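You operate a simulated robot arm through the tools that you are given. There is no shell and no other tool. Be economical: measure what you need, move in short steps, check, and stop when the job is done.

Carry out the task below with a simulated robot arm. There is one attempt and no reset: what you move stays moved.

TASK
Count the job cards on the top of the crate table, then put as many of the foam blocks from the top of the crate table on the card divider there.
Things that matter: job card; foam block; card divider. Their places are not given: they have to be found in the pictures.

It is judged by the outcome, as a careful person would: the job done as asked, and still so three seconds after it is handed in. It fails if anything else is knocked over, pushed out of place, dropped, spilled or broken.

THE ROBOT
A 7-joint arm with a two-finger parallel gripper, fixed in place. Base frame: the origin is at the foot of the arm, x ahead of it, y to its left, z up; the work surface is at about z = 0. Lengths are in cm, angles in degrees, forces in N, time in s.
With the tool pointing down near the work surface it reaches from about 24 to 62 cm from the base axis. Its first joint turns from -66.0 to 66.0 degrees. Payload 2.6 kg.
Tool frame: the origin (TCP) lies between the finger pads and is the grasp point; the fingertips stand 3 cm ahead of it; z points along the fingers, y is the line along which they close. The gripper opens to 9.4 cm. The fingers are 2.8 cm wide and 1 cm thick; the gripper's body (5 by 9.6 cm) begins 5.5 cm behind the TCP.
Orientation is that of the tool frame in the base frame, as a unit quaternion [x, y, z, w]. With the fingers straight down and closing along the base's y, the tool's x points along the base's -x, its y along +y and its z along -z.

THE INTERFACE
- The arm moves only by the tool jog_arm. Its argument "deltas" is a list of rows, each an object (a shift or turn left out is 0, a gripper value left out holds the last) with "jaw": the finger opening in cm, from 0 to 9.4; "xyz": the shift along the base's x, y, z in cm, a list of three; "dr": the turn, a rotation vector about the base's x, y, z in degrees, a list of three. In form: [{"jaw": jaw, "xyz": [tx, ty, tz], "dr": [wx, wy, wz]}, ...]. A call has 1 to 12 rows; each row shifts and turns the commanded pose from where the row before left it. A row lasts 0.2 s, in which the tool goes at most 5 cm and 8.6 degrees; a call with a longer step from one row to the next is refused whole, and so is a gripper value outside its range. A pose out of reach is approached as far as the arm can. The call stops where the force on the tool passes 40 N (or 10 N more than at its start, if that is more) or the arm is blocked; 0.2 s more then pass. The fingers move at their own pace (about 7.2 cm/s each) and stop on an object; they squeeze with about 37 N. The grip force told is the motor's: it shows also when the fingers shut on nothing. Time passes only in rows, and 0.2 s behind the last, so rows that do not move let the fingers close. It gives the time, the measured TCP pose, the force on the tool (base axes), the opening and the grip force at its end, in the units of the frame above (readings bear some noise), and new pictures: "show" is both (left out), scene, wrist or none.
- Cameras (640 x 400 px; columns grow to the right, rows downward): "scene" is fixed at [4.95, 45.49, 55.56]; the picture's right is [-0.52, -0.85, 0.00], its down [-0.57, 0.35, -0.74] and it looks along [0.63, -0.39, -0.67] (base axes); focal length 289 px, centre (320, 200). "wrist" rides on the gripper at [-3.7, 0, -5.8] in the tool frame; the picture's right is [0.00, -1.00, 0.00], its down [0.97, 0.00, -0.24] and it looks along [0.24, 0.00, 0.97] (tool axes); focal length 218 px, centre (320, 200).
- point_at(camera, pixels): there is no depth. For up to 12 entries [column, row, z] of the newest picture of that camera ("zoom" is the newest enlarged one), the place [x, y] in the base frame at which the ray of that pixel passes the height z, good to about 0.3 cm. No time passes.
- close_up(camera, box): a new picture of the part [left, top, right, bottom] of that camera's present view, enlarged. No time passes.
- finish_job(): hands the job in; it is judged then, once.

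Work in short steps. Measure before you move; look again where a grasp or a placing could have gone wrong, and mend it. You have 60 turns and 120 pictures in all, the two below and enlarged ones among them. Open the gripper and draw the arm clear of the work before you hand the job in, unless the task says otherwise; then end with one line.

The tools are called after ">>>" as a command line: name --argument value ..., lists and objects as JSON in quotes. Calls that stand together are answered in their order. jog_arm: Moves the arm, as the interface text tells. Its arguments: {"type":"object","properties":{"deltas":{"type":"array"},"show":{"type":"string","enum":["both","scene","wrist","none"]}},"required":["deltas"]} The other tools are called the same way: point_at (camera, pixels) gives the place at which the rays of pixels pass given heights; close_up (camera, box) takes an enlarged picture of a part of a camera's view; finish_job () hands the job in.

At the start:

```text
time: 0.0
ee_pos: [34.09, 26.03, 28.26]
orientation: [0.001, 1.0, 0.001, 0.0]
ft_force: [-0.3, 0.0, -0.6]
grip_width: 9.41
gripper_force: 0.0
```

scene: 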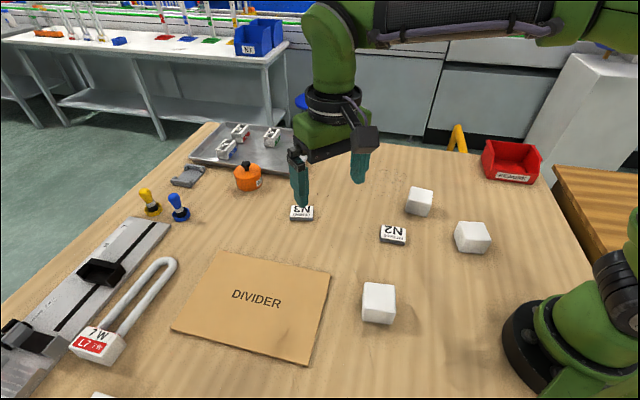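
wrist: 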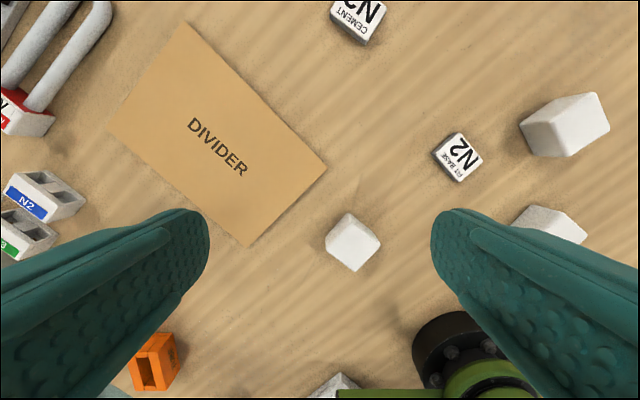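

The scene shows white blocks, labelled pieces N3 and N2, and a tray with further items. I enlarge parts of the view to identify cards and blocks.

>>> close_up --camera "scene" --box '[270, 170, 510, 330]'

>>> close_up --camera "scene" --box '[130, 110, 310, 230]'

>>> close_up --camera "scene" --box '[0, 220, 240, 400]'

>>> close_up --camera "wrist" --box '[0, 0, 640, 400]'

```text
2.50 times, centred on (390, 250) of scene
```

zoom: 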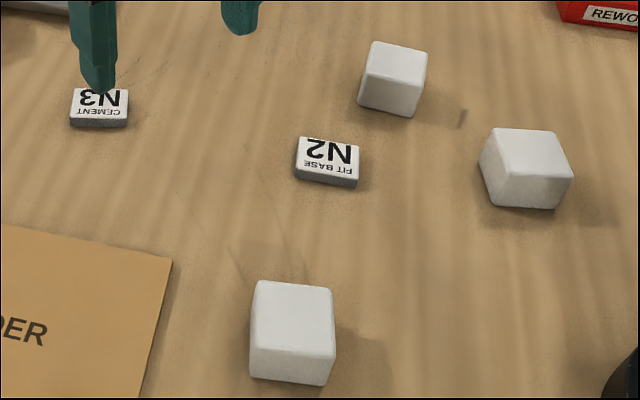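

```text
3.33 times, centred on (220, 170) of scene
```

zoom: 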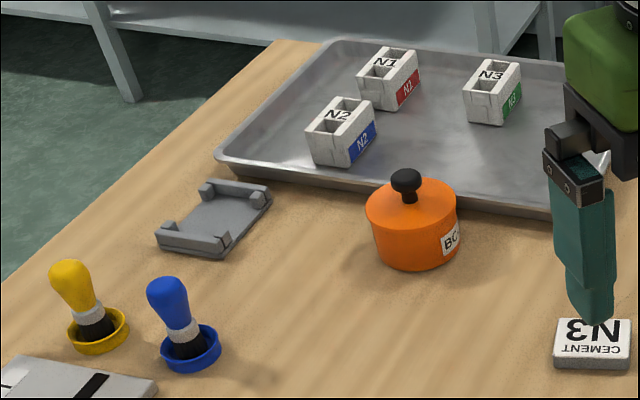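

```text
2.22 times, centred on (120, 310) of scene
```

zoom: 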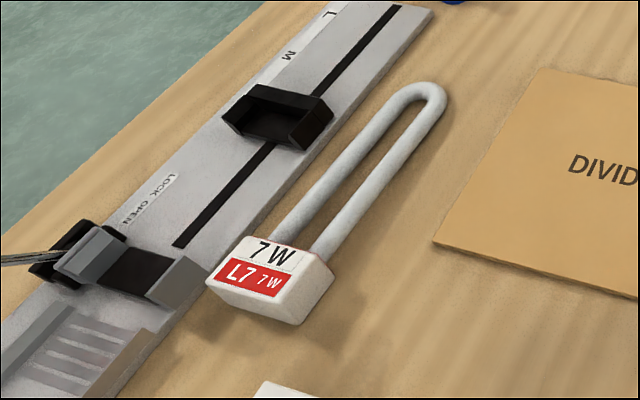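

```text
1.00 times, centred on (320, 200) of wrist
```

zoom: 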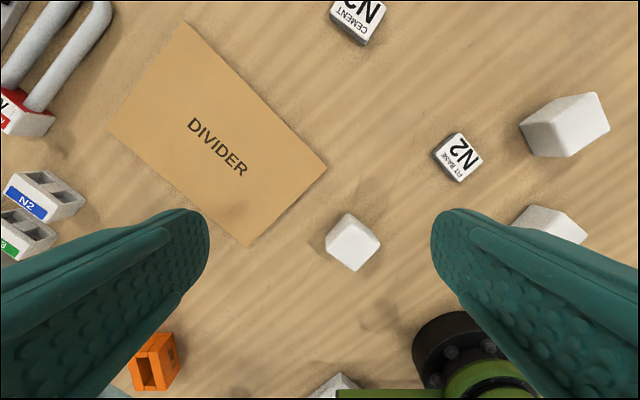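

Two pieces (N3 CEMENT, N2 FIT BASE) look like job cards. More lies outside the scene view, so I measure and then survey with the wrist camera.

>>> point_at --camera "wrist" --pixels '[[358, 20, 1], [458, 157, 1], [353, 240, 3], [565, 125, 3], [550, 225, 3], [335, 385, 3], [185, 22, 0.3], [326, 168, 0.3], [248, 246, 0.3], [107, 123, 0.3], [45, 190, 3], [152, 360, 3]]'

>>> jog_arm --deltas '[{"xyz": [-1, 4, 3]}, {"xyz": [-1, 4, 3]}, {"xyz": [-1, 4, 2]}, {"xyz": [-1, 4, 2]}, {}]'

```text
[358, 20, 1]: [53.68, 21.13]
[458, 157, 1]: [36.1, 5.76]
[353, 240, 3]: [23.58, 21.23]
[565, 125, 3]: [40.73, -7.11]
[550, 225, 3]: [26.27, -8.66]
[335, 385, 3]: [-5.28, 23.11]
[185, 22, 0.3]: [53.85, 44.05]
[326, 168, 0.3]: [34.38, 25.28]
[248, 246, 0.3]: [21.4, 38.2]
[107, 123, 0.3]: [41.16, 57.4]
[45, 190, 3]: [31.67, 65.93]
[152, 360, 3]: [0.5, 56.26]
```

```text
refused: row 1 steps farther than a row can; nothing moved
```

The first row was slightly too long; I repeat with shorter steps to survey the left/near side.

>>> jog_arm --deltas '[{"xyz": [-1, 3, 3]}, {"xyz": [-1, 3, 3]}, {"xyz": [-1, 3, 3]}, {"xyz": [-1, 3, 3]}, {}]'

>>> point_at --camera "scene" --pixels '[[302, 212, 1], [394, 233, 1], [380, 290, 4], [419, 195, 4], [473, 228, 4], [218, 250, 0.3], [330, 270, 0.3], [308, 364, 0.3], [172, 328, 0.3], [100, 395, 3]]'

```text
time: 1.2
ee_pos: [29.94, 38.21, 40.15]
orientation: [-0.001, 1.0, 0.0, 0.0]
ft_force: [0.3, -0.1, 0.2]
grip_width: 9.4
gripper_force: 0.0
```

scene: 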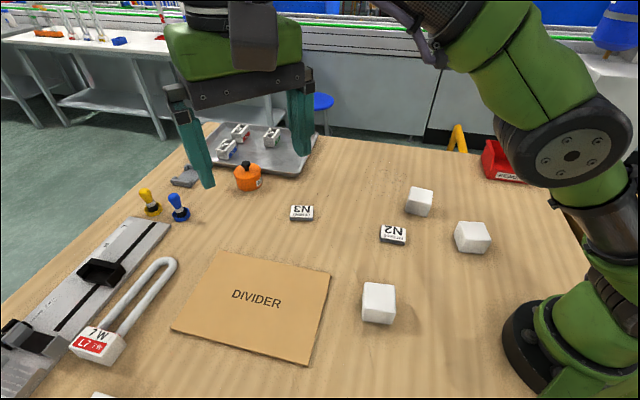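
wrist: 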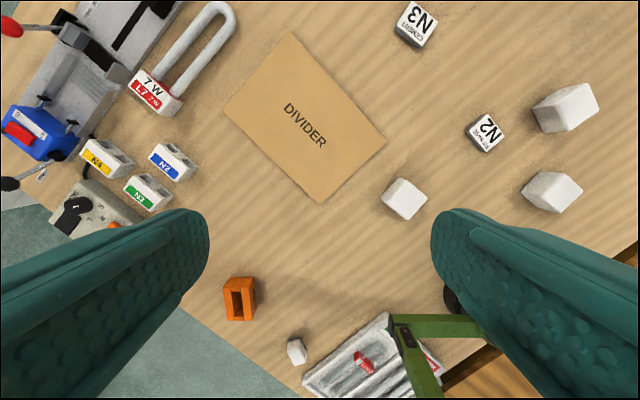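

```text
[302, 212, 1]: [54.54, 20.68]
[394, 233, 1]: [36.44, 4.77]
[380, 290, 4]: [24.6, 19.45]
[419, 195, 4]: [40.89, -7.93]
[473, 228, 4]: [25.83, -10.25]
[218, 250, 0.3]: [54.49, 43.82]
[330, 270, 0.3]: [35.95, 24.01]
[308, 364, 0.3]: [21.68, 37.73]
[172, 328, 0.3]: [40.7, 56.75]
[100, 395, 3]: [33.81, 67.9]
```

A small white object at wrist (297,350) and a ribbed tray near the base appear. I enlarge those and the left region.

>>> close_up --camera "wrist" --box '[200, 260, 440, 400]'

>>> close_up --camera "wrist" --box '[0, 100, 240, 250]'

>>> close_up --camera "scene" --box '[170, 110, 330, 210]'

>>> close_up --camera "scene" --box '[400, 110, 640, 260]'

```text
2.67 times, centred on (320, 330) of wrist
```

zoom: 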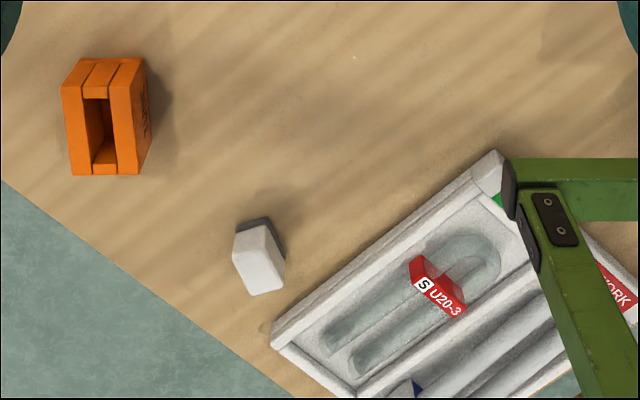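

```text
2.67 times, centred on (120, 175) of wrist
```

zoom: 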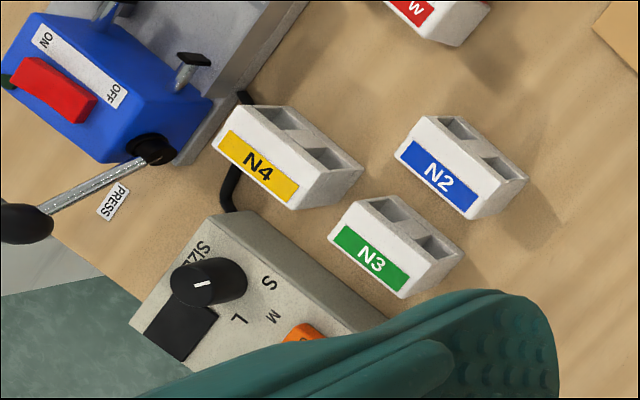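

```text
4.00 times, centred on (250, 160) of scene
```

zoom: 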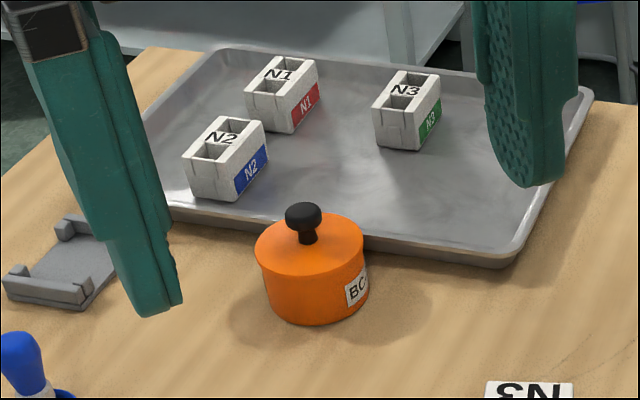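

```text
2.67 times, centred on (520, 185) of scene
```

zoom: 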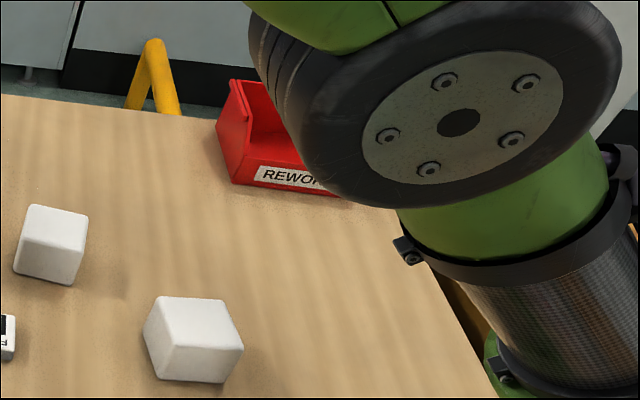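

The right-hand plank piece (scene 600,200) and the small white/grey piece need a better look. I swing to the right side to survey.

>>> jog_arm --deltas '[{"xyz": [0, -4.8, 0]}, {"xyz": [0, -4.8, 0]}, {"xyz": [0, -4.8, 0]}, {"xyz": [0, -4.8, 0]}, {"xyz": [0, -4.8, 0]}, {"xyz": [0, -4.8, 0]}, {"xyz": [0, -4.8, 0]}, {"xyz": [0, -4.8, 0]}, {"xyz": [0, -4.8, 0]}, {"xyz": [0, -4.8, 0]}, {"xyz": [0, -4.8, 0]}, {}]'

```text
time: 3.8
ee_pos: [29.99, -14.84, 40.03]
orientation: [0.0, 1.0, 0.001, 0.0]
ft_force: [0.5, 0.0, 0.6]
grip_width: 9.38
gripper_force: 0.0
```

scene: 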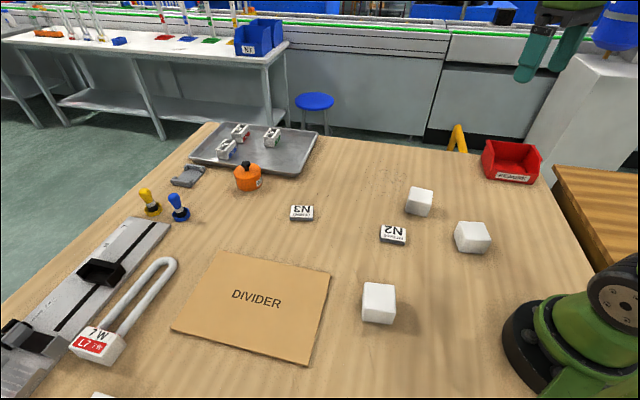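
wrist: 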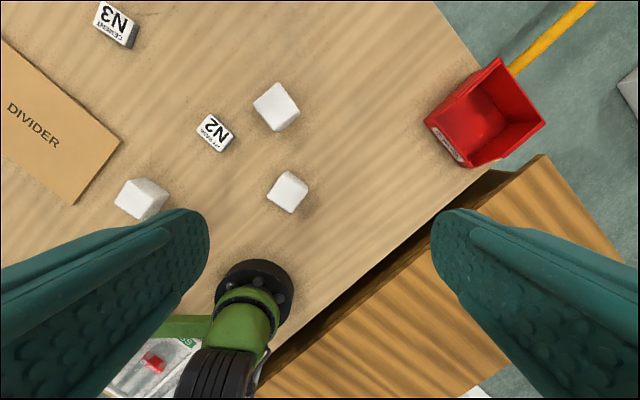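

A plank-topped surface lies on the right with something white at wrist (475,392). I move and tilt the camera backwards to see it and what lies behind the base.

>>> jog_arm --deltas '[{"xyz": [0, -3, 0], "dr": [0, 8, 0]}, {"xyz": [0, -3, 0], "dr": [0, 8, 0]}, {"xyz": [0, -3, 0], "dr": [0, 8, 0]}, {"xyz": [0, -3, 0], "dr": [0, 8, 0]}, {}]' --show "wrist"

```text
time: 5.0
ee_pos: [28.22, -22.35, 38.68]
orientation: [-0.007, 0.977, 0.021, -0.211]
ft_force: [-0.1, -0.1, 0.6]
grip_width: 9.41
gripper_force: 0.1
out of reach, approached as far as the arm can: row 3, 4
```

wrist: 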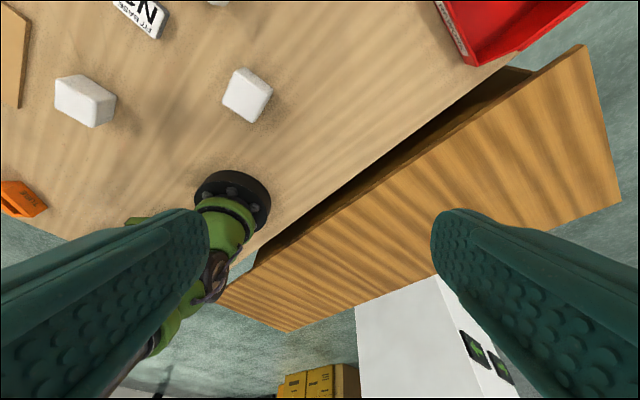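

The plank table is empty, so the main table is the one meant. Next I check the small white/grey piece behind left with a backward tilt.

>>> jog_arm --deltas '[{"xyz": [0, 4.8, 0]}, {"xyz": [0, 4.8, 0]}, {"xyz": [0, 4.8, 0]}, {"xyz": [0, 4.8, 0]}, {"xyz": [0, 4.8, 0]}, {"xyz": [0, 4.8, 0]}, {"xyz": [0, 4.8, 0]}, {"xyz": [0, 4.8, 0]}, {"xyz": [0, 4.8, 0]}, {"xyz": [0, 4.8, 0]}, {"xyz": [0, 4.8, 0]}, {"xyz": [0, 4.8, 0]}]' --show "none"

>>> jog_arm --deltas '[{"xyz": [-1, 1, -4]}, {"xyz": [-1, 1, -4]}, {}]' --show "wrist"

>>> close_up --camera "wrist" --box '[200, 120, 440, 280]'

```text
time: 7.6
ee_pos: [28.47, 30.47, 38.74]
orientation: [-0.005, 0.977, 0.023, -0.211]
ft_force: [-0.6, 0.3, 0.8]
grip_width: 9.4
gripper_force: 0.1
out of reach, approached as far as the arm can: row 12
```

```text
time: 8.4
ee_pos: [26.21, 32.62, 30.65]
orientation: [-0.007, 0.977, 0.021, -0.21]
ft_force: [-0.1, 0.1, 0.1]
grip_width: 9.42
gripper_force: 0.1
```

wrist: 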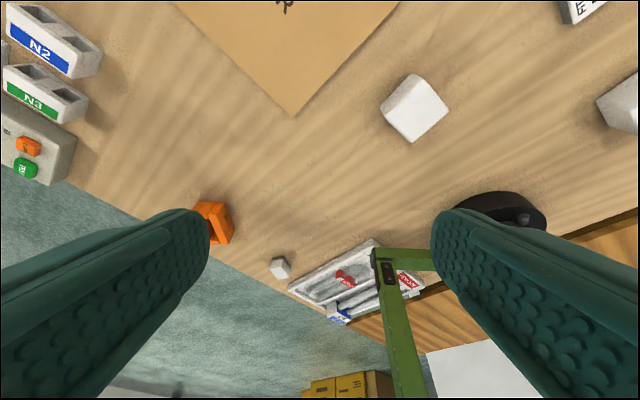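

```text
2.50 times, centred on (320, 200) of wrist
```

zoom: 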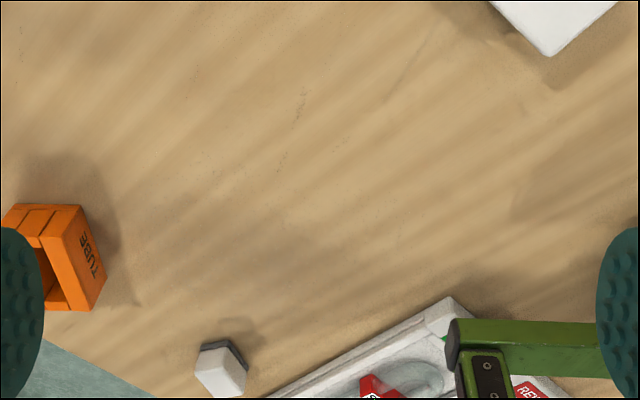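

The small white/grey piece sits at zoom (222,370). I locate it and the surroundings to get a closer look.

>>> point_at --camera "wrist" --pixels '[[280, 274, 0], [280, 268, 1.5], [272, 266, 0], [290, 268, 0], [282, 279, 2], [215, 225, 2]]'

>>> jog_arm --deltas '[{"xyz": [-3, 1, -3]}, {"xyz": [-3, 1, -3]}, {"xyz": [-3, 1, -2]}, {"xyz": [-2, 1, -1]}, {}]' --show "wrist"

```text
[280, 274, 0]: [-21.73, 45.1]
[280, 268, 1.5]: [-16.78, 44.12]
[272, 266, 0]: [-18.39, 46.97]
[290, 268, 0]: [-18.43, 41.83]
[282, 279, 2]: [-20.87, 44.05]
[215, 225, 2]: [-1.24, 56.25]
```

```text
time: 9.6
ee_pos: [15.04, 36.44, 21.67]
orientation: [-0.007, 0.977, 0.022, -0.21]
ft_force: [-0.9, 0.5, 0.8]
grip_width: 9.41
gripper_force: 0.0
```

wrist: 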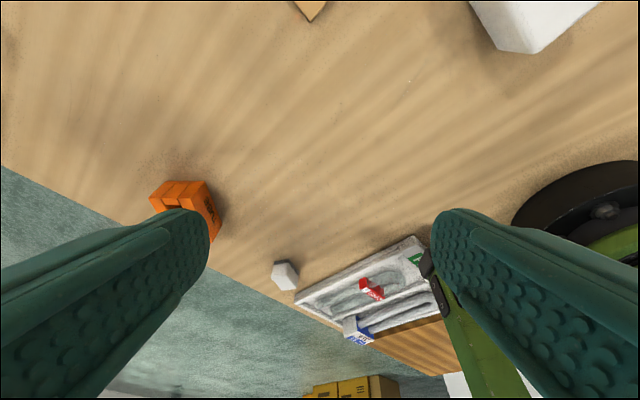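

>>> close_up --camera "wrist" --box '[250, 230, 346, 290]'

>>> close_up --camera "wrist" --box '[280, 230, 440, 350]'

```text
6.67 times, centred on (298, 260) of wrist
```

zoom: 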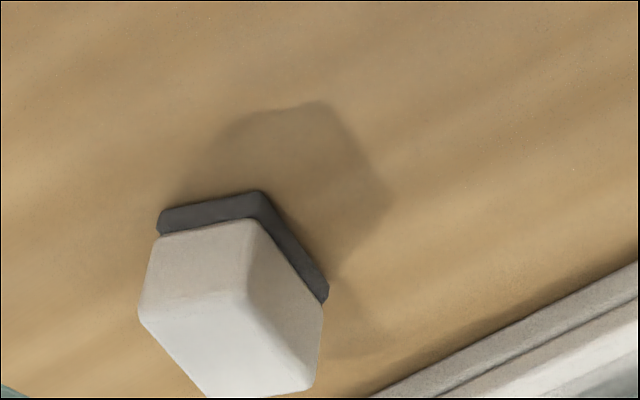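

```text
3.33 times, centred on (360, 290) of wrist
```

zoom: 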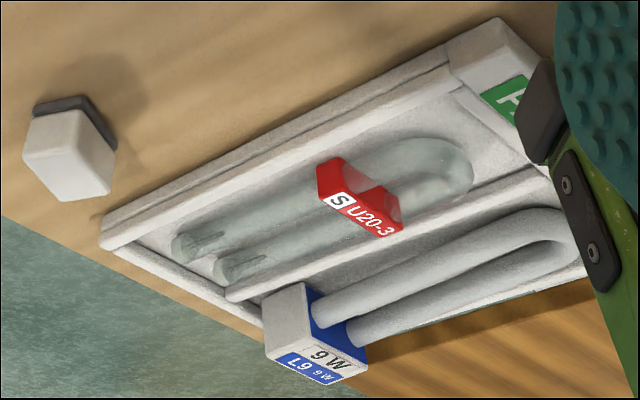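

That piece is a plain white block with a grey foot, not a card. Now I check the far side (behind pot, tray, bin) with a forward view.

>>> jog_arm --deltas '[{"xyz": [3, -1, 3], "dr": [0, -8, 0]}, {"xyz": [3, -1, 3], "dr": [0, -8, 0]}, {"xyz": [3, -1, 3], "dr": [0, -8, 0]}, {"xyz": [3, -1, 3], "dr": [0, -8, 0]}, {"xyz": [3, 0, 2], "dr": [0, -8, 0]}, {"xyz": [3, 0, 0], "dr": [0, -8, 0]}, {"xyz": [3, 0, 0], "dr": [0, -8, 0]}, {"xyz": [3, 0, 0], "dr": [0, -8, 0]}, {}]' --show "wrist"

>>> close_up --camera "wrist" --box '[0, 0, 640, 220]'

```text
time: 11.6
ee_pos: [39.19, 32.45, 35.62]
orientation: [-0.018, 0.94, 0.016, 0.34]
ft_force: [0.6, 0.0, -0.5]
grip_width: 9.43
gripper_force: 0.0
```

wrist: 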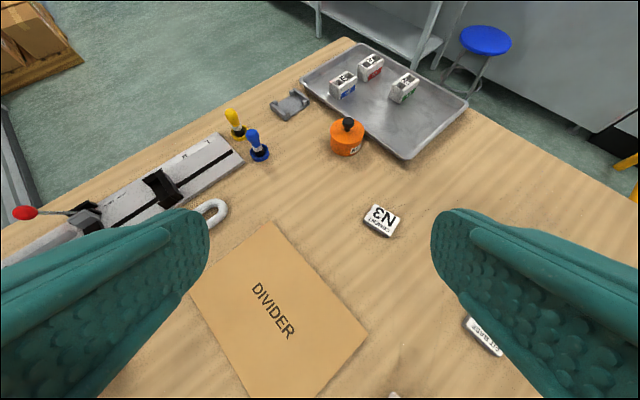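

```text
1.00 times, centred on (320, 110) of wrist
```

zoom: 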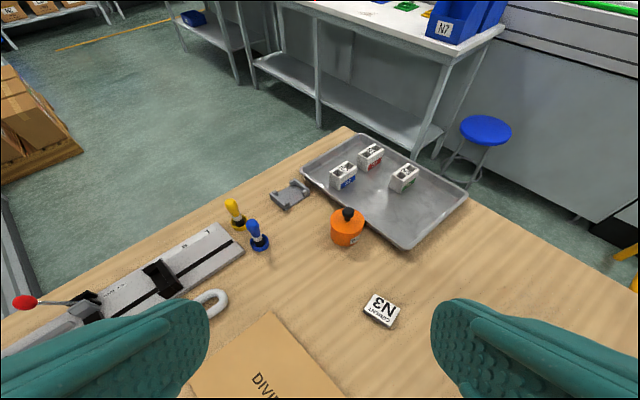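

Only N3 is there, so the count is 2 cards (N2, N3): two foam blocks must go on the divider. I level the tool and go above the block near (24,20).

>>> jog_arm --deltas '[{"xyz": [-2, -2, -1], "dr": [0, 8, 0]}, {"xyz": [-2, -2, -1], "dr": [0, 8, 0]}, {"xyz": [-2, -2, -1], "dr": [0, 8, 0]}, {"xyz": [-2, -2, -2], "dr": [0, 8, 0]}, {"xyz": [-2, -2, -3], "dr": [0, 7.8, 0]}, {"xyz": [-2, -1, -4]}, {"xyz": [0, -1, -4]}, {}]'

```text
time: 13.4
ee_pos: [27.09, 20.45, 19.8]
orientation: [-0.012, 1.0, 0.02, -0.002]
ft_force: [0.1, 0.4, 0.0]
grip_width: 9.41
gripper_force: 0.0
```

scene: 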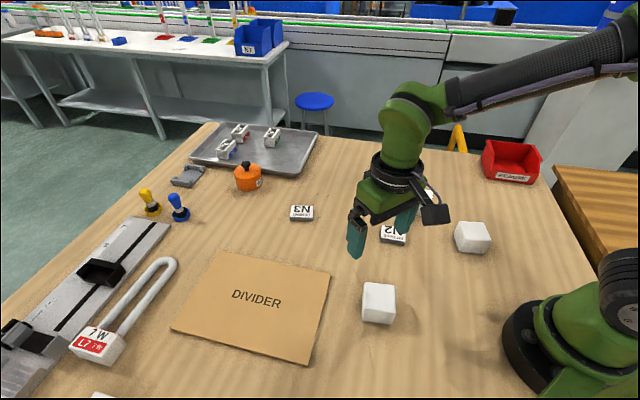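
wrist: 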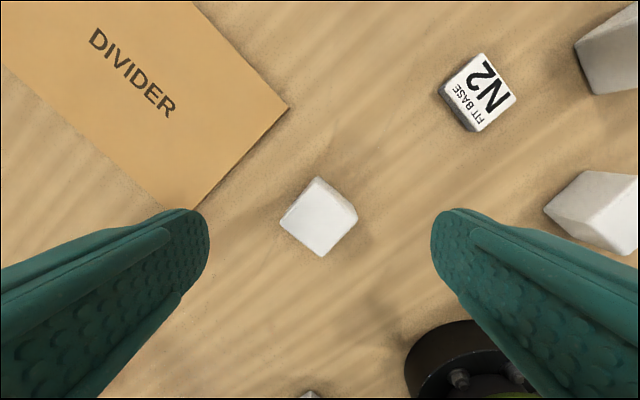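

>>> close_up --camera "wrist" --box '[256, 160, 384, 270]'

>>> close_up --camera "scene" --box '[340, 270, 420, 340]'

```text
3.64 times, centred on (320, 215) of wrist
```

zoom: 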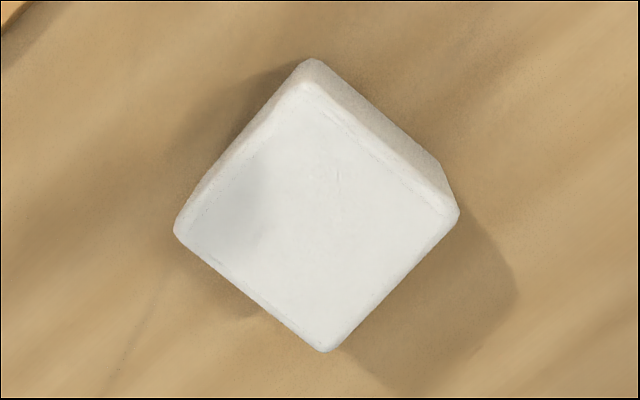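

```text
5.71 times, centred on (380, 305) of scene
```

zoom: 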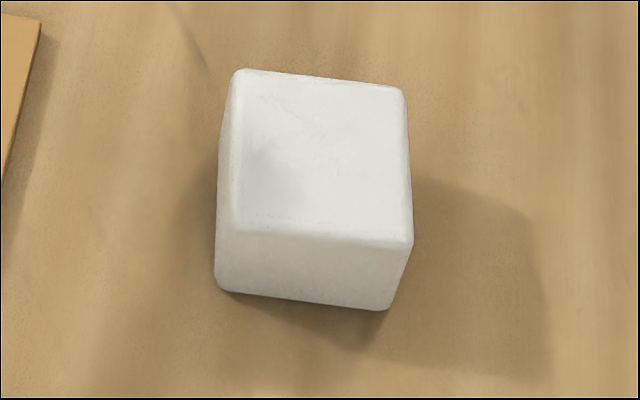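

>>> point_at --camera "wrist" --pixels '[[316, 183, 4], [356, 219, 4], [321, 256, 4], [281, 225, 4], [316, 177, 0]]'

>>> point_at --camera "zoom" --pixels '[[240, 70, 4], [405, 90, 4], [412, 240, 4], [230, 225, 4], [218, 288, 0], [385, 308, 0]]'

```text
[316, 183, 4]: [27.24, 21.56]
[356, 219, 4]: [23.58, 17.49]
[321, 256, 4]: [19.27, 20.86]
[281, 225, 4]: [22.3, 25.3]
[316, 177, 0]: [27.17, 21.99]
```

```text
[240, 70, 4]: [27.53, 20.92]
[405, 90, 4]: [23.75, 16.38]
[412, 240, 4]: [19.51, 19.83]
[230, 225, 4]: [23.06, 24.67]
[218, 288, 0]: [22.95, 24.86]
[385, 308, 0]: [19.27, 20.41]
```

Block A is about 5 cm, top centre ≈ (23.3, 21.1), edges at ≈50°/140°. I turn the tool -41° about z, correct the slight tilt, and go above it.

>>> jog_arm --deltas '[{"xyz": [-1, 0.3, 0], "dr": [-2.3, 0, 0]}, {"xyz": [-1, 0.3, 0], "dr": [0, 0, -8.2]}, {"xyz": [-1, 0.05, 0], "dr": [0, 0, -8.2]}, {"xyz": [-0.8, 0, 0], "dr": [0, 0, -8.2]}, {"dr": [0, 0, -8.2]}, {"dr": [0, 0, -8.2]}, {"xyz": [0, 0, -4]}, {"xyz": [0, 0, -4]}, {}]'

```text
time: 15.4
ee_pos: [23.49, 20.85, 11.73]
orientation: [0.341, 0.94, 0.0, -0.002]
ft_force: [-0.8, 0.4, -0.1]
grip_width: 9.37
gripper_force: 0.2
```

scene: 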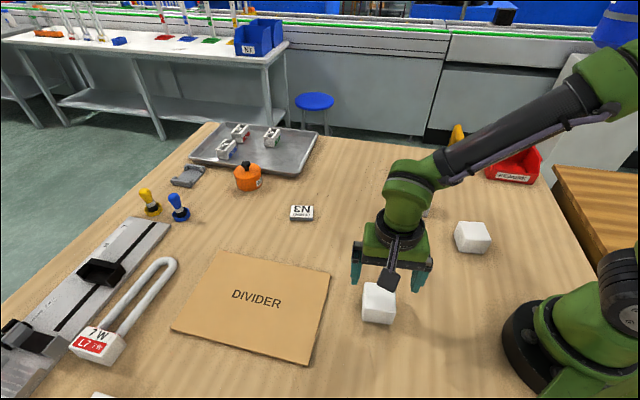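
wrist: 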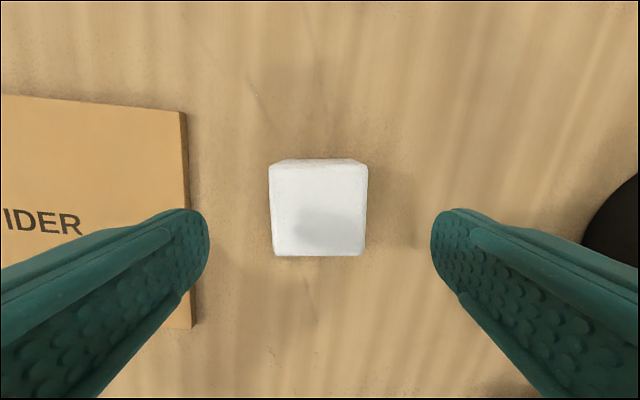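

Block is centred between the fingers and square to them. I check the top-face centre once, then descend.

>>> point_at --camera "wrist" --pixels '[[269, 168, 5], [367, 167, 5], [362, 256, 5], [275, 256, 5], [188, 115, 0], [188, 115, 1]]'

```text
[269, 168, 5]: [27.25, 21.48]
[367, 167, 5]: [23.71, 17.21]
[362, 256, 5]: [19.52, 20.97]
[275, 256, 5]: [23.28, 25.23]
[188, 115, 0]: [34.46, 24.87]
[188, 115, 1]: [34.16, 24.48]
```

>>> jog_arm --deltas '[{"xyz": [0, 0.3, -3]}, {"xyz": [0, 0, -3]}, {"xyz": [0, 0, -2]}, {"jaw": 4}, {"jaw": 4}, {"jaw": 4}, {"jaw": 4}]'

```text
time: 17.0
ee_pos: [23.35, 21.36, 3.73]
orientation: [0.339, 0.941, 0.0, -0.002]
ft_force: [0.2, 0.1, -0.6]
grip_width: 6.29
gripper_force: 37.4
```

scene: 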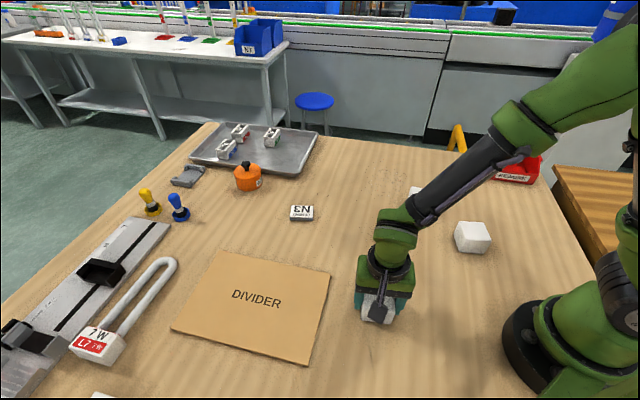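
wrist: 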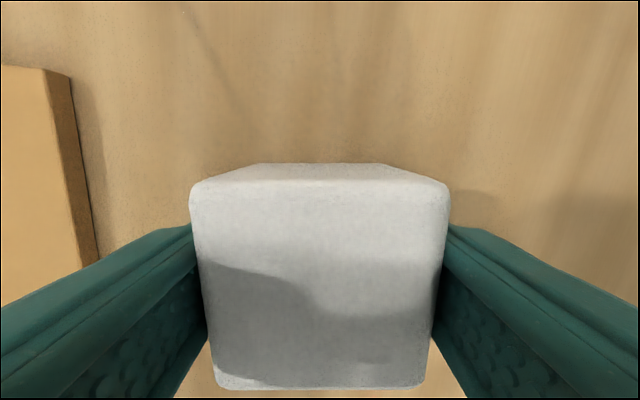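

Gripped at 6.3 cm wide. I lift and carry to above the divider spot (32.2, 42.4).

>>> jog_arm --deltas '[{"xyz": [0, 0, 4]}, {"xyz": [0, 0, 4]}, {"xyz": [0, 0, 4]}, {"xyz": [1.8, 4.2, 0]}, {"xyz": [1.8, 4.2, 0]}, {"xyz": [1.8, 4.2, 0]}, {"xyz": [1.8, 4.2, 0]}, {"xyz": [1.65, 4.24, 0]}, {}, {}]'

```text
time: 19.2
ee_pos: [32.09, 42.32, 15.65]
orientation: [0.338, 0.941, 0.0, -0.002]
ft_force: [-0.2, 0.2, -0.1]
grip_width: 6.3
gripper_force: 36.9
```

scene: 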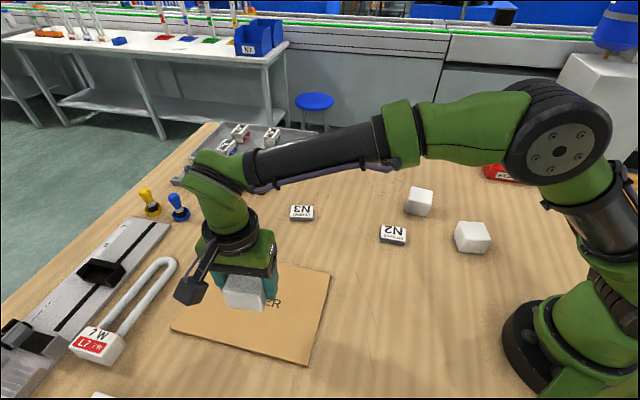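
wrist: 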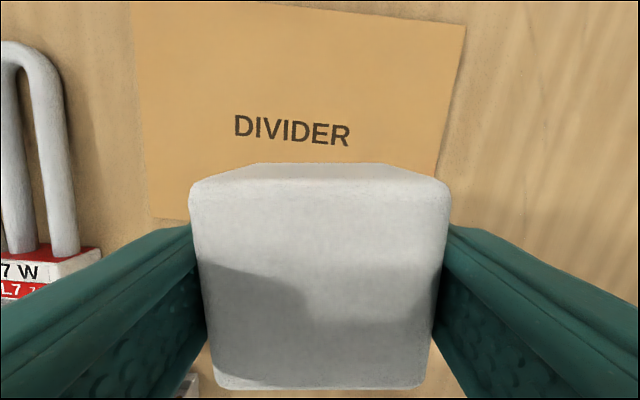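

I check the divider corners against the block's landing spot.

>>> point_at --camera "wrist" --pixels '[[153, 218, 0.8], [190, 220, 0.8], [437, 170, 0.8], [465, 25, 0.8], [137, 0, 0.8], [292, 130, 0.8]]'

>>> point_at --camera "scene" --pixels '[[172, 330, 0.8], [308, 363, 0.8], [330, 270, 0.8]]'

```text
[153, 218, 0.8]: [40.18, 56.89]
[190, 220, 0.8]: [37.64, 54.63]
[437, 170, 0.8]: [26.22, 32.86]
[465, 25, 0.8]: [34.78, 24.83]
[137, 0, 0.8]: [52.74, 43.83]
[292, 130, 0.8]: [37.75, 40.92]
```

```text
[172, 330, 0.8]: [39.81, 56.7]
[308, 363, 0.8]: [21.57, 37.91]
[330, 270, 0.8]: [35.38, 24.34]
```

Margins are OK; I nudge inward 0.4 cm and descend to just above the divider.

>>> jog_arm --deltas '[{"xyz": [0.35, -0.3, -3]}, {"xyz": [0, 0, -3]}, {"xyz": [0, 0, -2.5]}, {"xyz": [0, 0, -2]}, {}]' --show "scene"

>>> close_up --camera "scene" --box '[160, 220, 340, 370]'

```text
time: 20.4
ee_pos: [32.58, 42.11, 5.4]
orientation: [0.339, 0.941, 0.0, -0.002]
ft_force: [-1.1, 0.4, 0.8]
grip_width: 6.28
gripper_force: 37.0
```

scene: 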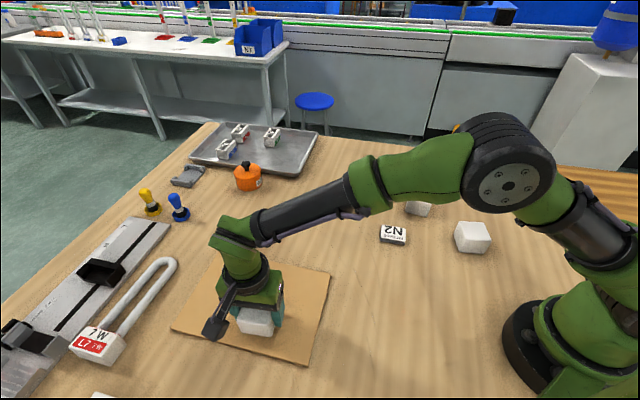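

```text
2.67 times, centred on (250, 295) of scene
```

zoom: 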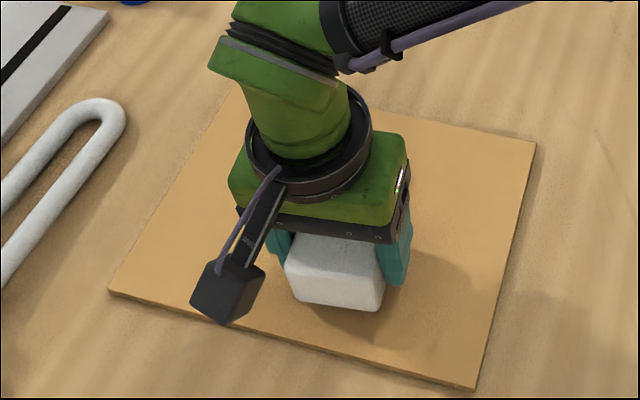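

Well inside the divider. I lower in small steps watching the force.

>>> jog_arm --deltas '[{"xyz": [0, 0, -0.3]}, {"xyz": [0, 0, -0.2]}, {"xyz": [0, 0, -0.15]}, {}]' --show "none"

>>> jog_arm --deltas '[{"xyz": [0, 0, -0.15]}, {}]' --show "none"

>>> jog_arm --deltas '[{"xyz": [0, 0, -0.15]}, {}]' --show "none"

```text
time: 21.4
ee_pos: [32.6, 42.1, 4.67]
orientation: [0.34, 0.94, 0.0, -0.002]
ft_force: [0.2, -0.5, -0.6]
grip_width: 6.3
gripper_force: 37.1
```

```text
time: 22.0
ee_pos: [32.5, 41.99, 4.44]
orientation: [0.339, 0.941, 0.0, -0.002]
ft_force: [-0.2, -0.3, 2.1]
grip_width: 6.29
gripper_force: 36.9
```

```text
time: 22.6
ee_pos: [32.45, 42.28, 4.57]
orientation: [0.34, 0.94, 0.001, 0.0]
ft_force: [-3.5, -4.6, 14.8]
grip_width: 6.3
gripper_force: 37.4
```

Contact (14.8 N). I ease up 0.15, open, and withdraw.

>>> jog_arm --deltas '[{"xyz": [0, 0, 0.15]}, {"jaw": 7.4}, {"jaw": 8.6}, {"jaw": 8.6}, {}, {"xyz": [0, 0, 2]}, {"xyz": [0, 0, 4]}, {"xyz": [0, 0, 4]}, {"xyz": [0, 0, 4]}, {}]'

```text
time: 24.8
ee_pos: [32.51, 42.26, 18.56]
orientation: [0.339, 0.941, -0.001, -0.001]
ft_force: [0.0, -1.2, 0.0]
grip_width: 8.6
gripper_force: 0.0
```

scene: 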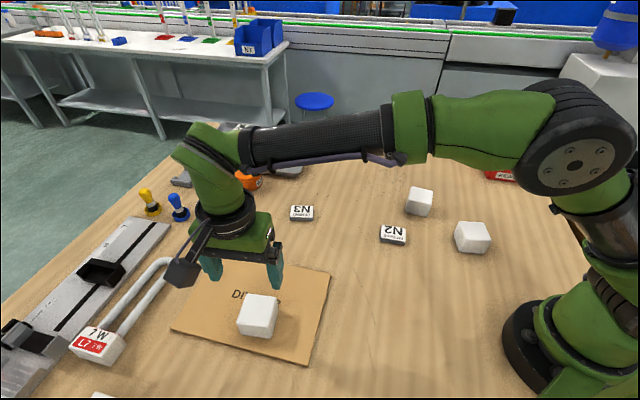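
wrist: 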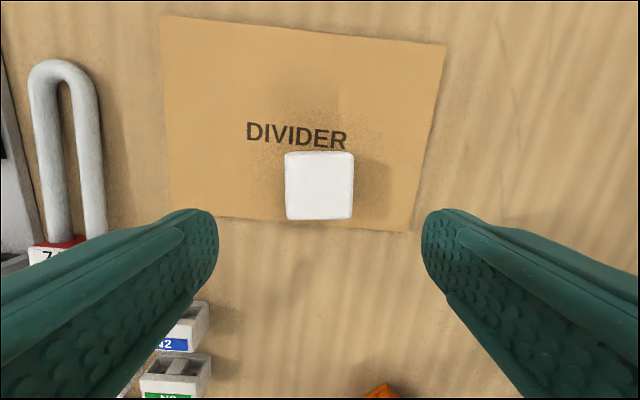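

Block A stands on the divider. Now I go to above block C near (41,-7.5).

>>> jog_arm --deltas '[{"jaw": 9.4, "xyz": [0.8, -4.4, 0]}, {"xyz": [0.8, -4.4, 0]}, {"xyz": [0.8, -4.4, 0]}, {"xyz": [0.8, -4.4, 0]}, {"xyz": [0.8, -4.4, 0]}, {"xyz": [0.8, -4.4, 0]}, {"xyz": [0.8, -4.4, 0]}, {"xyz": [0.8, -4.4, 0]}, {"xyz": [0.8, -4.4, 0]}, {"xyz": [0.8, -4.4, 0]}, {"xyz": [0.8, -4.4, 0]}, {}]'

```text
time: 27.4
ee_pos: [41.26, -6.57, 18.32]
orientation: [0.339, 0.941, 0.0, -0.002]
ft_force: [-0.2, -1.1, 1.2]
grip_width: 9.41
gripper_force: 0.1
```

scene: 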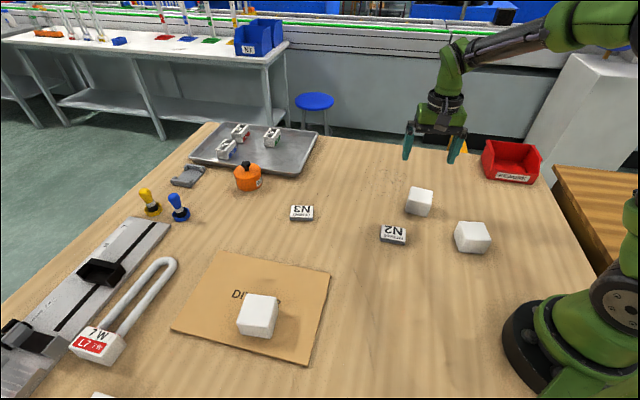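
wrist: 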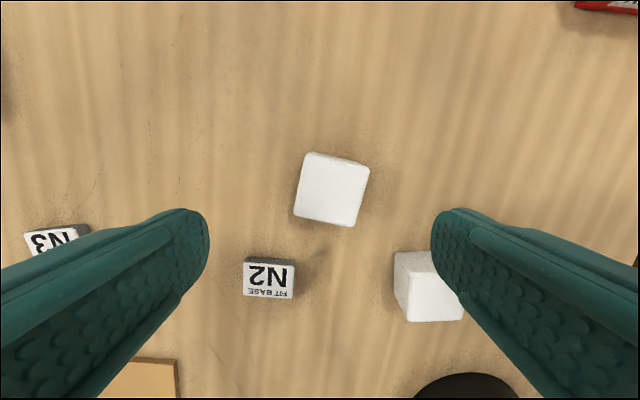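

>>> point_at --camera "wrist" --pixels '[[306, 154, 5.6], [368, 166, 5.6], [352, 226, 5.6], [295, 214, 5.6], [331, 190, 5.6]]'

```text
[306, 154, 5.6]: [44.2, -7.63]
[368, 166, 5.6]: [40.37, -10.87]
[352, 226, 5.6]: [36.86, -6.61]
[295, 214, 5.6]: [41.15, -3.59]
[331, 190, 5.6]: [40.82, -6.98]
```

Block C centre ≈ (40.7,-7.2), edges at ≈38.5°. I turn -12°, centre, and lower part way.

>>> jog_arm --deltas '[{"xyz": [-0.3, -0.3, -2], "dr": [0, 0, -6]}, {"xyz": [-0.3, -0.3, -2], "dr": [0, 0, -6]}, {"xyz": [0, 0, -3]}, {}]' --show "wrist"

```text
time: 28.4
ee_pos: [40.79, -7.08, 11.29]
orientation: [0.436, 0.9, 0.0, -0.002]
ft_force: [0.6, -0.6, 0.2]
grip_width: 9.4
gripper_force: 0.1
```

wrist: 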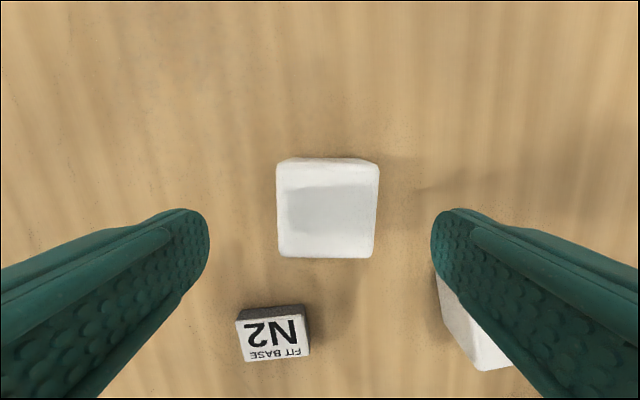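

Aligned; slight 0.4 cm shift to the right of the image, then descend and grip.

>>> jog_arm --deltas '[{"xyz": [-0.3, -0.25, -3]}, {"xyz": [0, 0, -2.6]}, {"xyz": [0, 0, -2]}, {"jaw": 4}, {"jaw": 4}, {"jaw": 4}, {"jaw": 4}]'

```text
time: 30.0
ee_pos: [40.3, -7.16, 3.79]
orientation: [0.436, 0.9, 0.0, -0.002]
ft_force: [0.0, 0.2, -0.7]
grip_width: 6.35
gripper_force: 36.8
```

scene: 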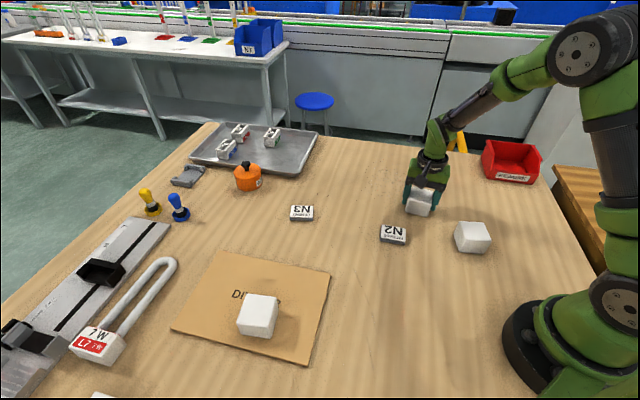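
wrist: 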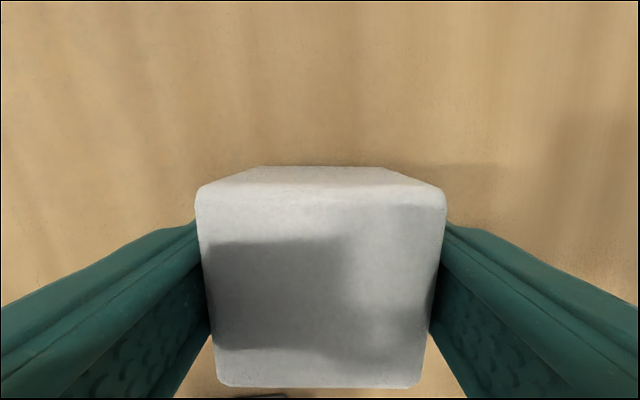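

Gripped. Lift and carry to above the second divider spot (41.2, 38.1), turning back +11° on the way.

>>> jog_arm --deltas '[{"xyz": [0, 0, 4]}, {"xyz": [0, 0, 4]}, {"xyz": [0, 0, 4]}, {"xyz": [0, 4.6, 1]}, {"xyz": [0, 4.6, 0]}, {"xyz": [0, 4.6, 0]}, {"xyz": [0, 4.6, 0]}, {"xyz": [0, 4.6, 0], "dr": [0, 0, 5.5]}, {"xyz": [0, 4.6, 0], "dr": [0, 0, 5.5]}, {"xyz": [0.3, 4.6, 0]}, {"xyz": [0.3, 4.6, 0]}, {"xyz": [0.3, 4.6, 0]}]' --show "none"

>>> jog_arm --deltas '[{"xyz": [0, 3.86, 0]}, {}, {}]'

```text
time: 32.6
ee_pos: [41.33, 34.36, 16.8]
orientation: [0.348, 0.937, 0.0, -0.002]
ft_force: [-0.5, 0.2, -1.2]
grip_width: 6.3
gripper_force: 37.5
```

```text
time: 33.4
ee_pos: [41.3, 38.21, 16.78]
orientation: [0.349, 0.937, 0.0, -0.002]
ft_force: [0.1, -0.1, -0.7]
grip_width: 6.3
gripper_force: 36.9
```

scene: 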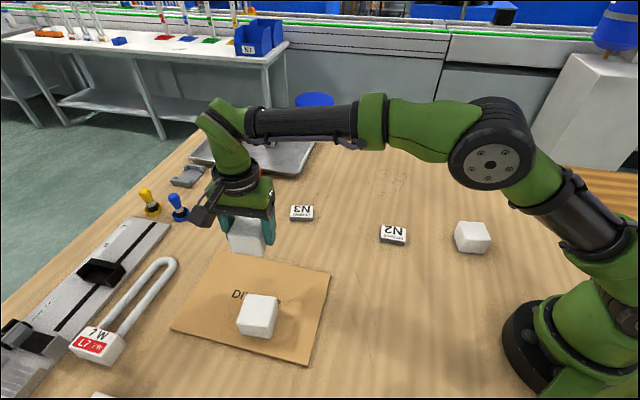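
wrist: 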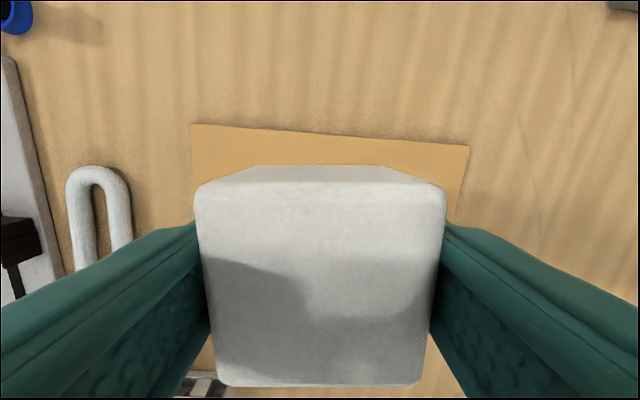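

>>> point_at --camera "wrist" --pixels '[[192, 124, 0.8], [469, 147, 0.8]]'

>>> jog_arm --deltas '[{"xyz": [0, 0, -3]}, {"xyz": [0, 0, -3]}, {"xyz": [0, 0, -3]}, {"xyz": [0, 0, -2]}, {}]'

>>> close_up --camera "scene" --box '[160, 200, 340, 370]'

```text
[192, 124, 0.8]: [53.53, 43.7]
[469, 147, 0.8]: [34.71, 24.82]
```

```text
time: 34.6
ee_pos: [41.28, 38.15, 5.73]
orientation: [0.347, 0.938, 0.0, -0.002]
ft_force: [-0.8, 0.2, -0.8]
grip_width: 6.28
gripper_force: 37.1
```

scene: 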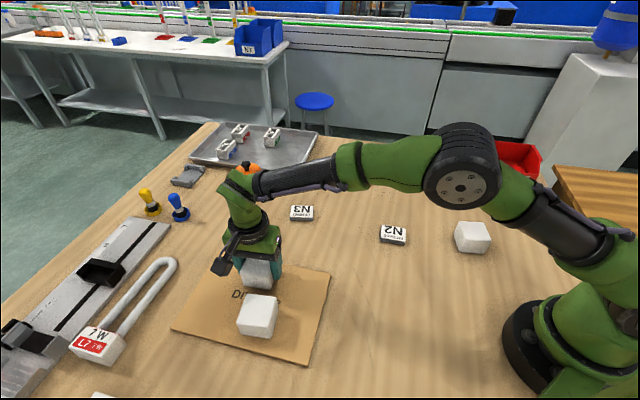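
wrist: 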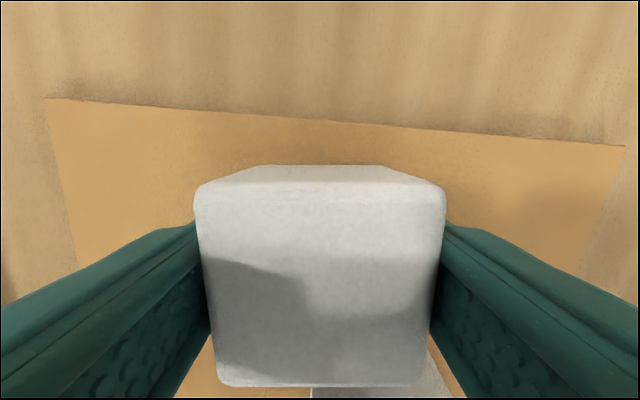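

```text
2.35 times, centred on (250, 285) of scene
```

zoom: 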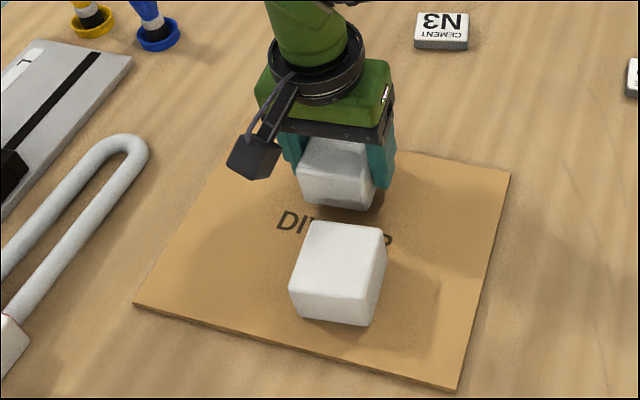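

Clear of block A and inside the edges. I lower to contact (expected near TCP z 4.55).

>>> jog_arm --deltas '[{"xyz": [0, 0, -0.5]}, {"xyz": [0, 0, -0.3]}, {"xyz": [0, 0, -0.2]}, {}]' --show "none"

>>> jog_arm --deltas '[{"xyz": [0, 0, -0.15]}, {}]' --show "none"

```text
time: 35.6
ee_pos: [41.3, 38.11, 4.88]
orientation: [0.348, 0.937, 0.0, -0.002]
ft_force: [-0.5, -0.2, -0.1]
grip_width: 6.33
gripper_force: 37.1
```

```text
time: 36.2
ee_pos: [41.32, 38.02, 4.61]
orientation: [0.348, 0.938, 0.0, -0.002]
ft_force: [-0.5, 0.3, 0.2]
grip_width: 6.28
gripper_force: 37.0
```

>>> jog_arm --deltas '[{"xyz": [0, 0, -0.12]}, {}]' --show "none"

```text
time: 36.8
ee_pos: [41.33, 38.19, 4.68]
orientation: [0.347, 0.938, 0.001, -0.002]
ft_force: [-3.0, -1.0, 5.5]
grip_width: 6.29
gripper_force: 37.6
```

Contact at 5.5 N; I open and withdraw upward.

>>> jog_arm --deltas '[{"jaw": 7.4}, {"jaw": 8.6}, {"jaw": 8.6}, {}, {"xyz": [0, 0, 2]}, {"xyz": [0, 0, 4]}, {"xyz": [0, 0, 4]}, {"xyz": [0, 0, 4]}, {"xyz": [0, -4, 2]}, {"xyz": [0, -4, 2]}, {"xyz": [0, -4, 0]}, {"xyz": [0, -4, 0]}]'

>>> jog_arm --deltas '[{"xyz": [0, -4, 1]}, {"xyz": [0, -4, 1]}, {"xyz": [0, -4, 1]}, {"xyz": [0, -4, 0]}, {}, {}]'

>>> close_up --camera "scene" --box '[160, 180, 420, 380]'

```text
time: 39.4
ee_pos: [41.46, 22.18, 22.56]
orientation: [0.348, 0.938, -0.001, -0.002]
ft_force: [0.9, -0.1, -0.4]
grip_width: 8.6
gripper_force: 0.0
```

scene: 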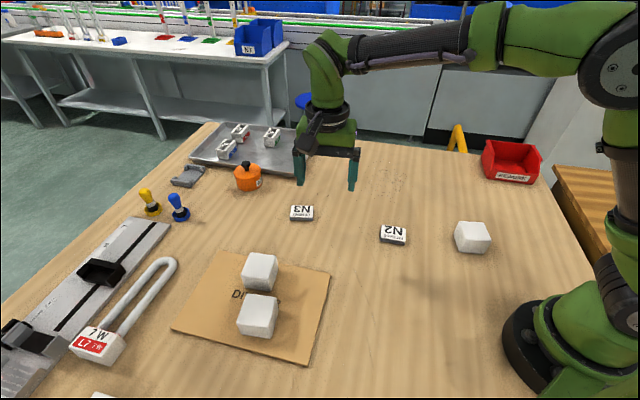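
wrist: 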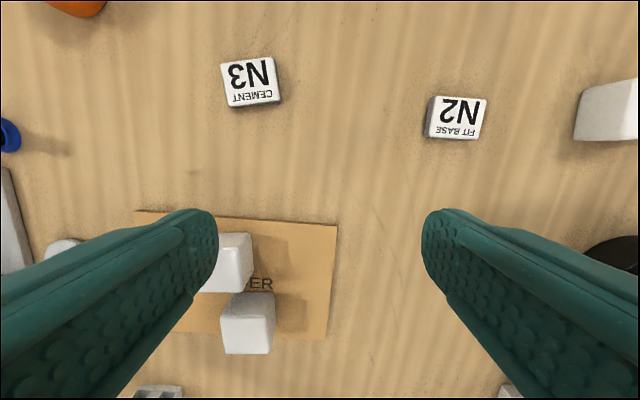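

```text
time: 40.8
ee_pos: [41.37, 6.01, 25.4]
orientation: [0.347, 0.938, 0.0, -0.002]
ft_force: [0.0, -0.2, -1.1]
grip_width: 8.63
gripper_force: 0.1
```

scene: 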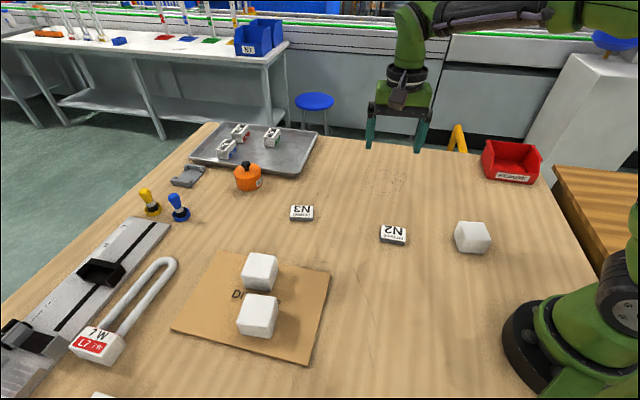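
wrist: 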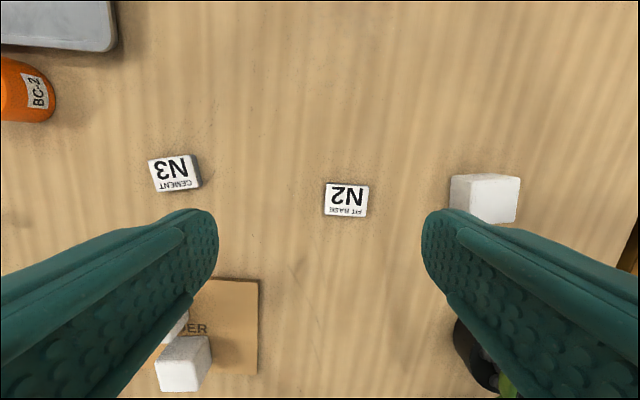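

```text
2.00 times, centred on (290, 280) of scene
```

zoom: 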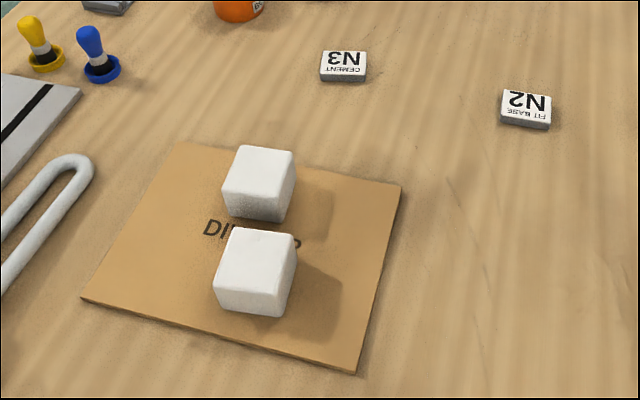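

Both blocks stand on the divider, nothing else has moved, and the arm is clear with the gripper open. I hand the job in.

>>> finish_job

```text
The job is handed in.
```

I counted two job cards on the crate table (N2 and N3), placed two foam blocks on the card divider, and handed the job in.
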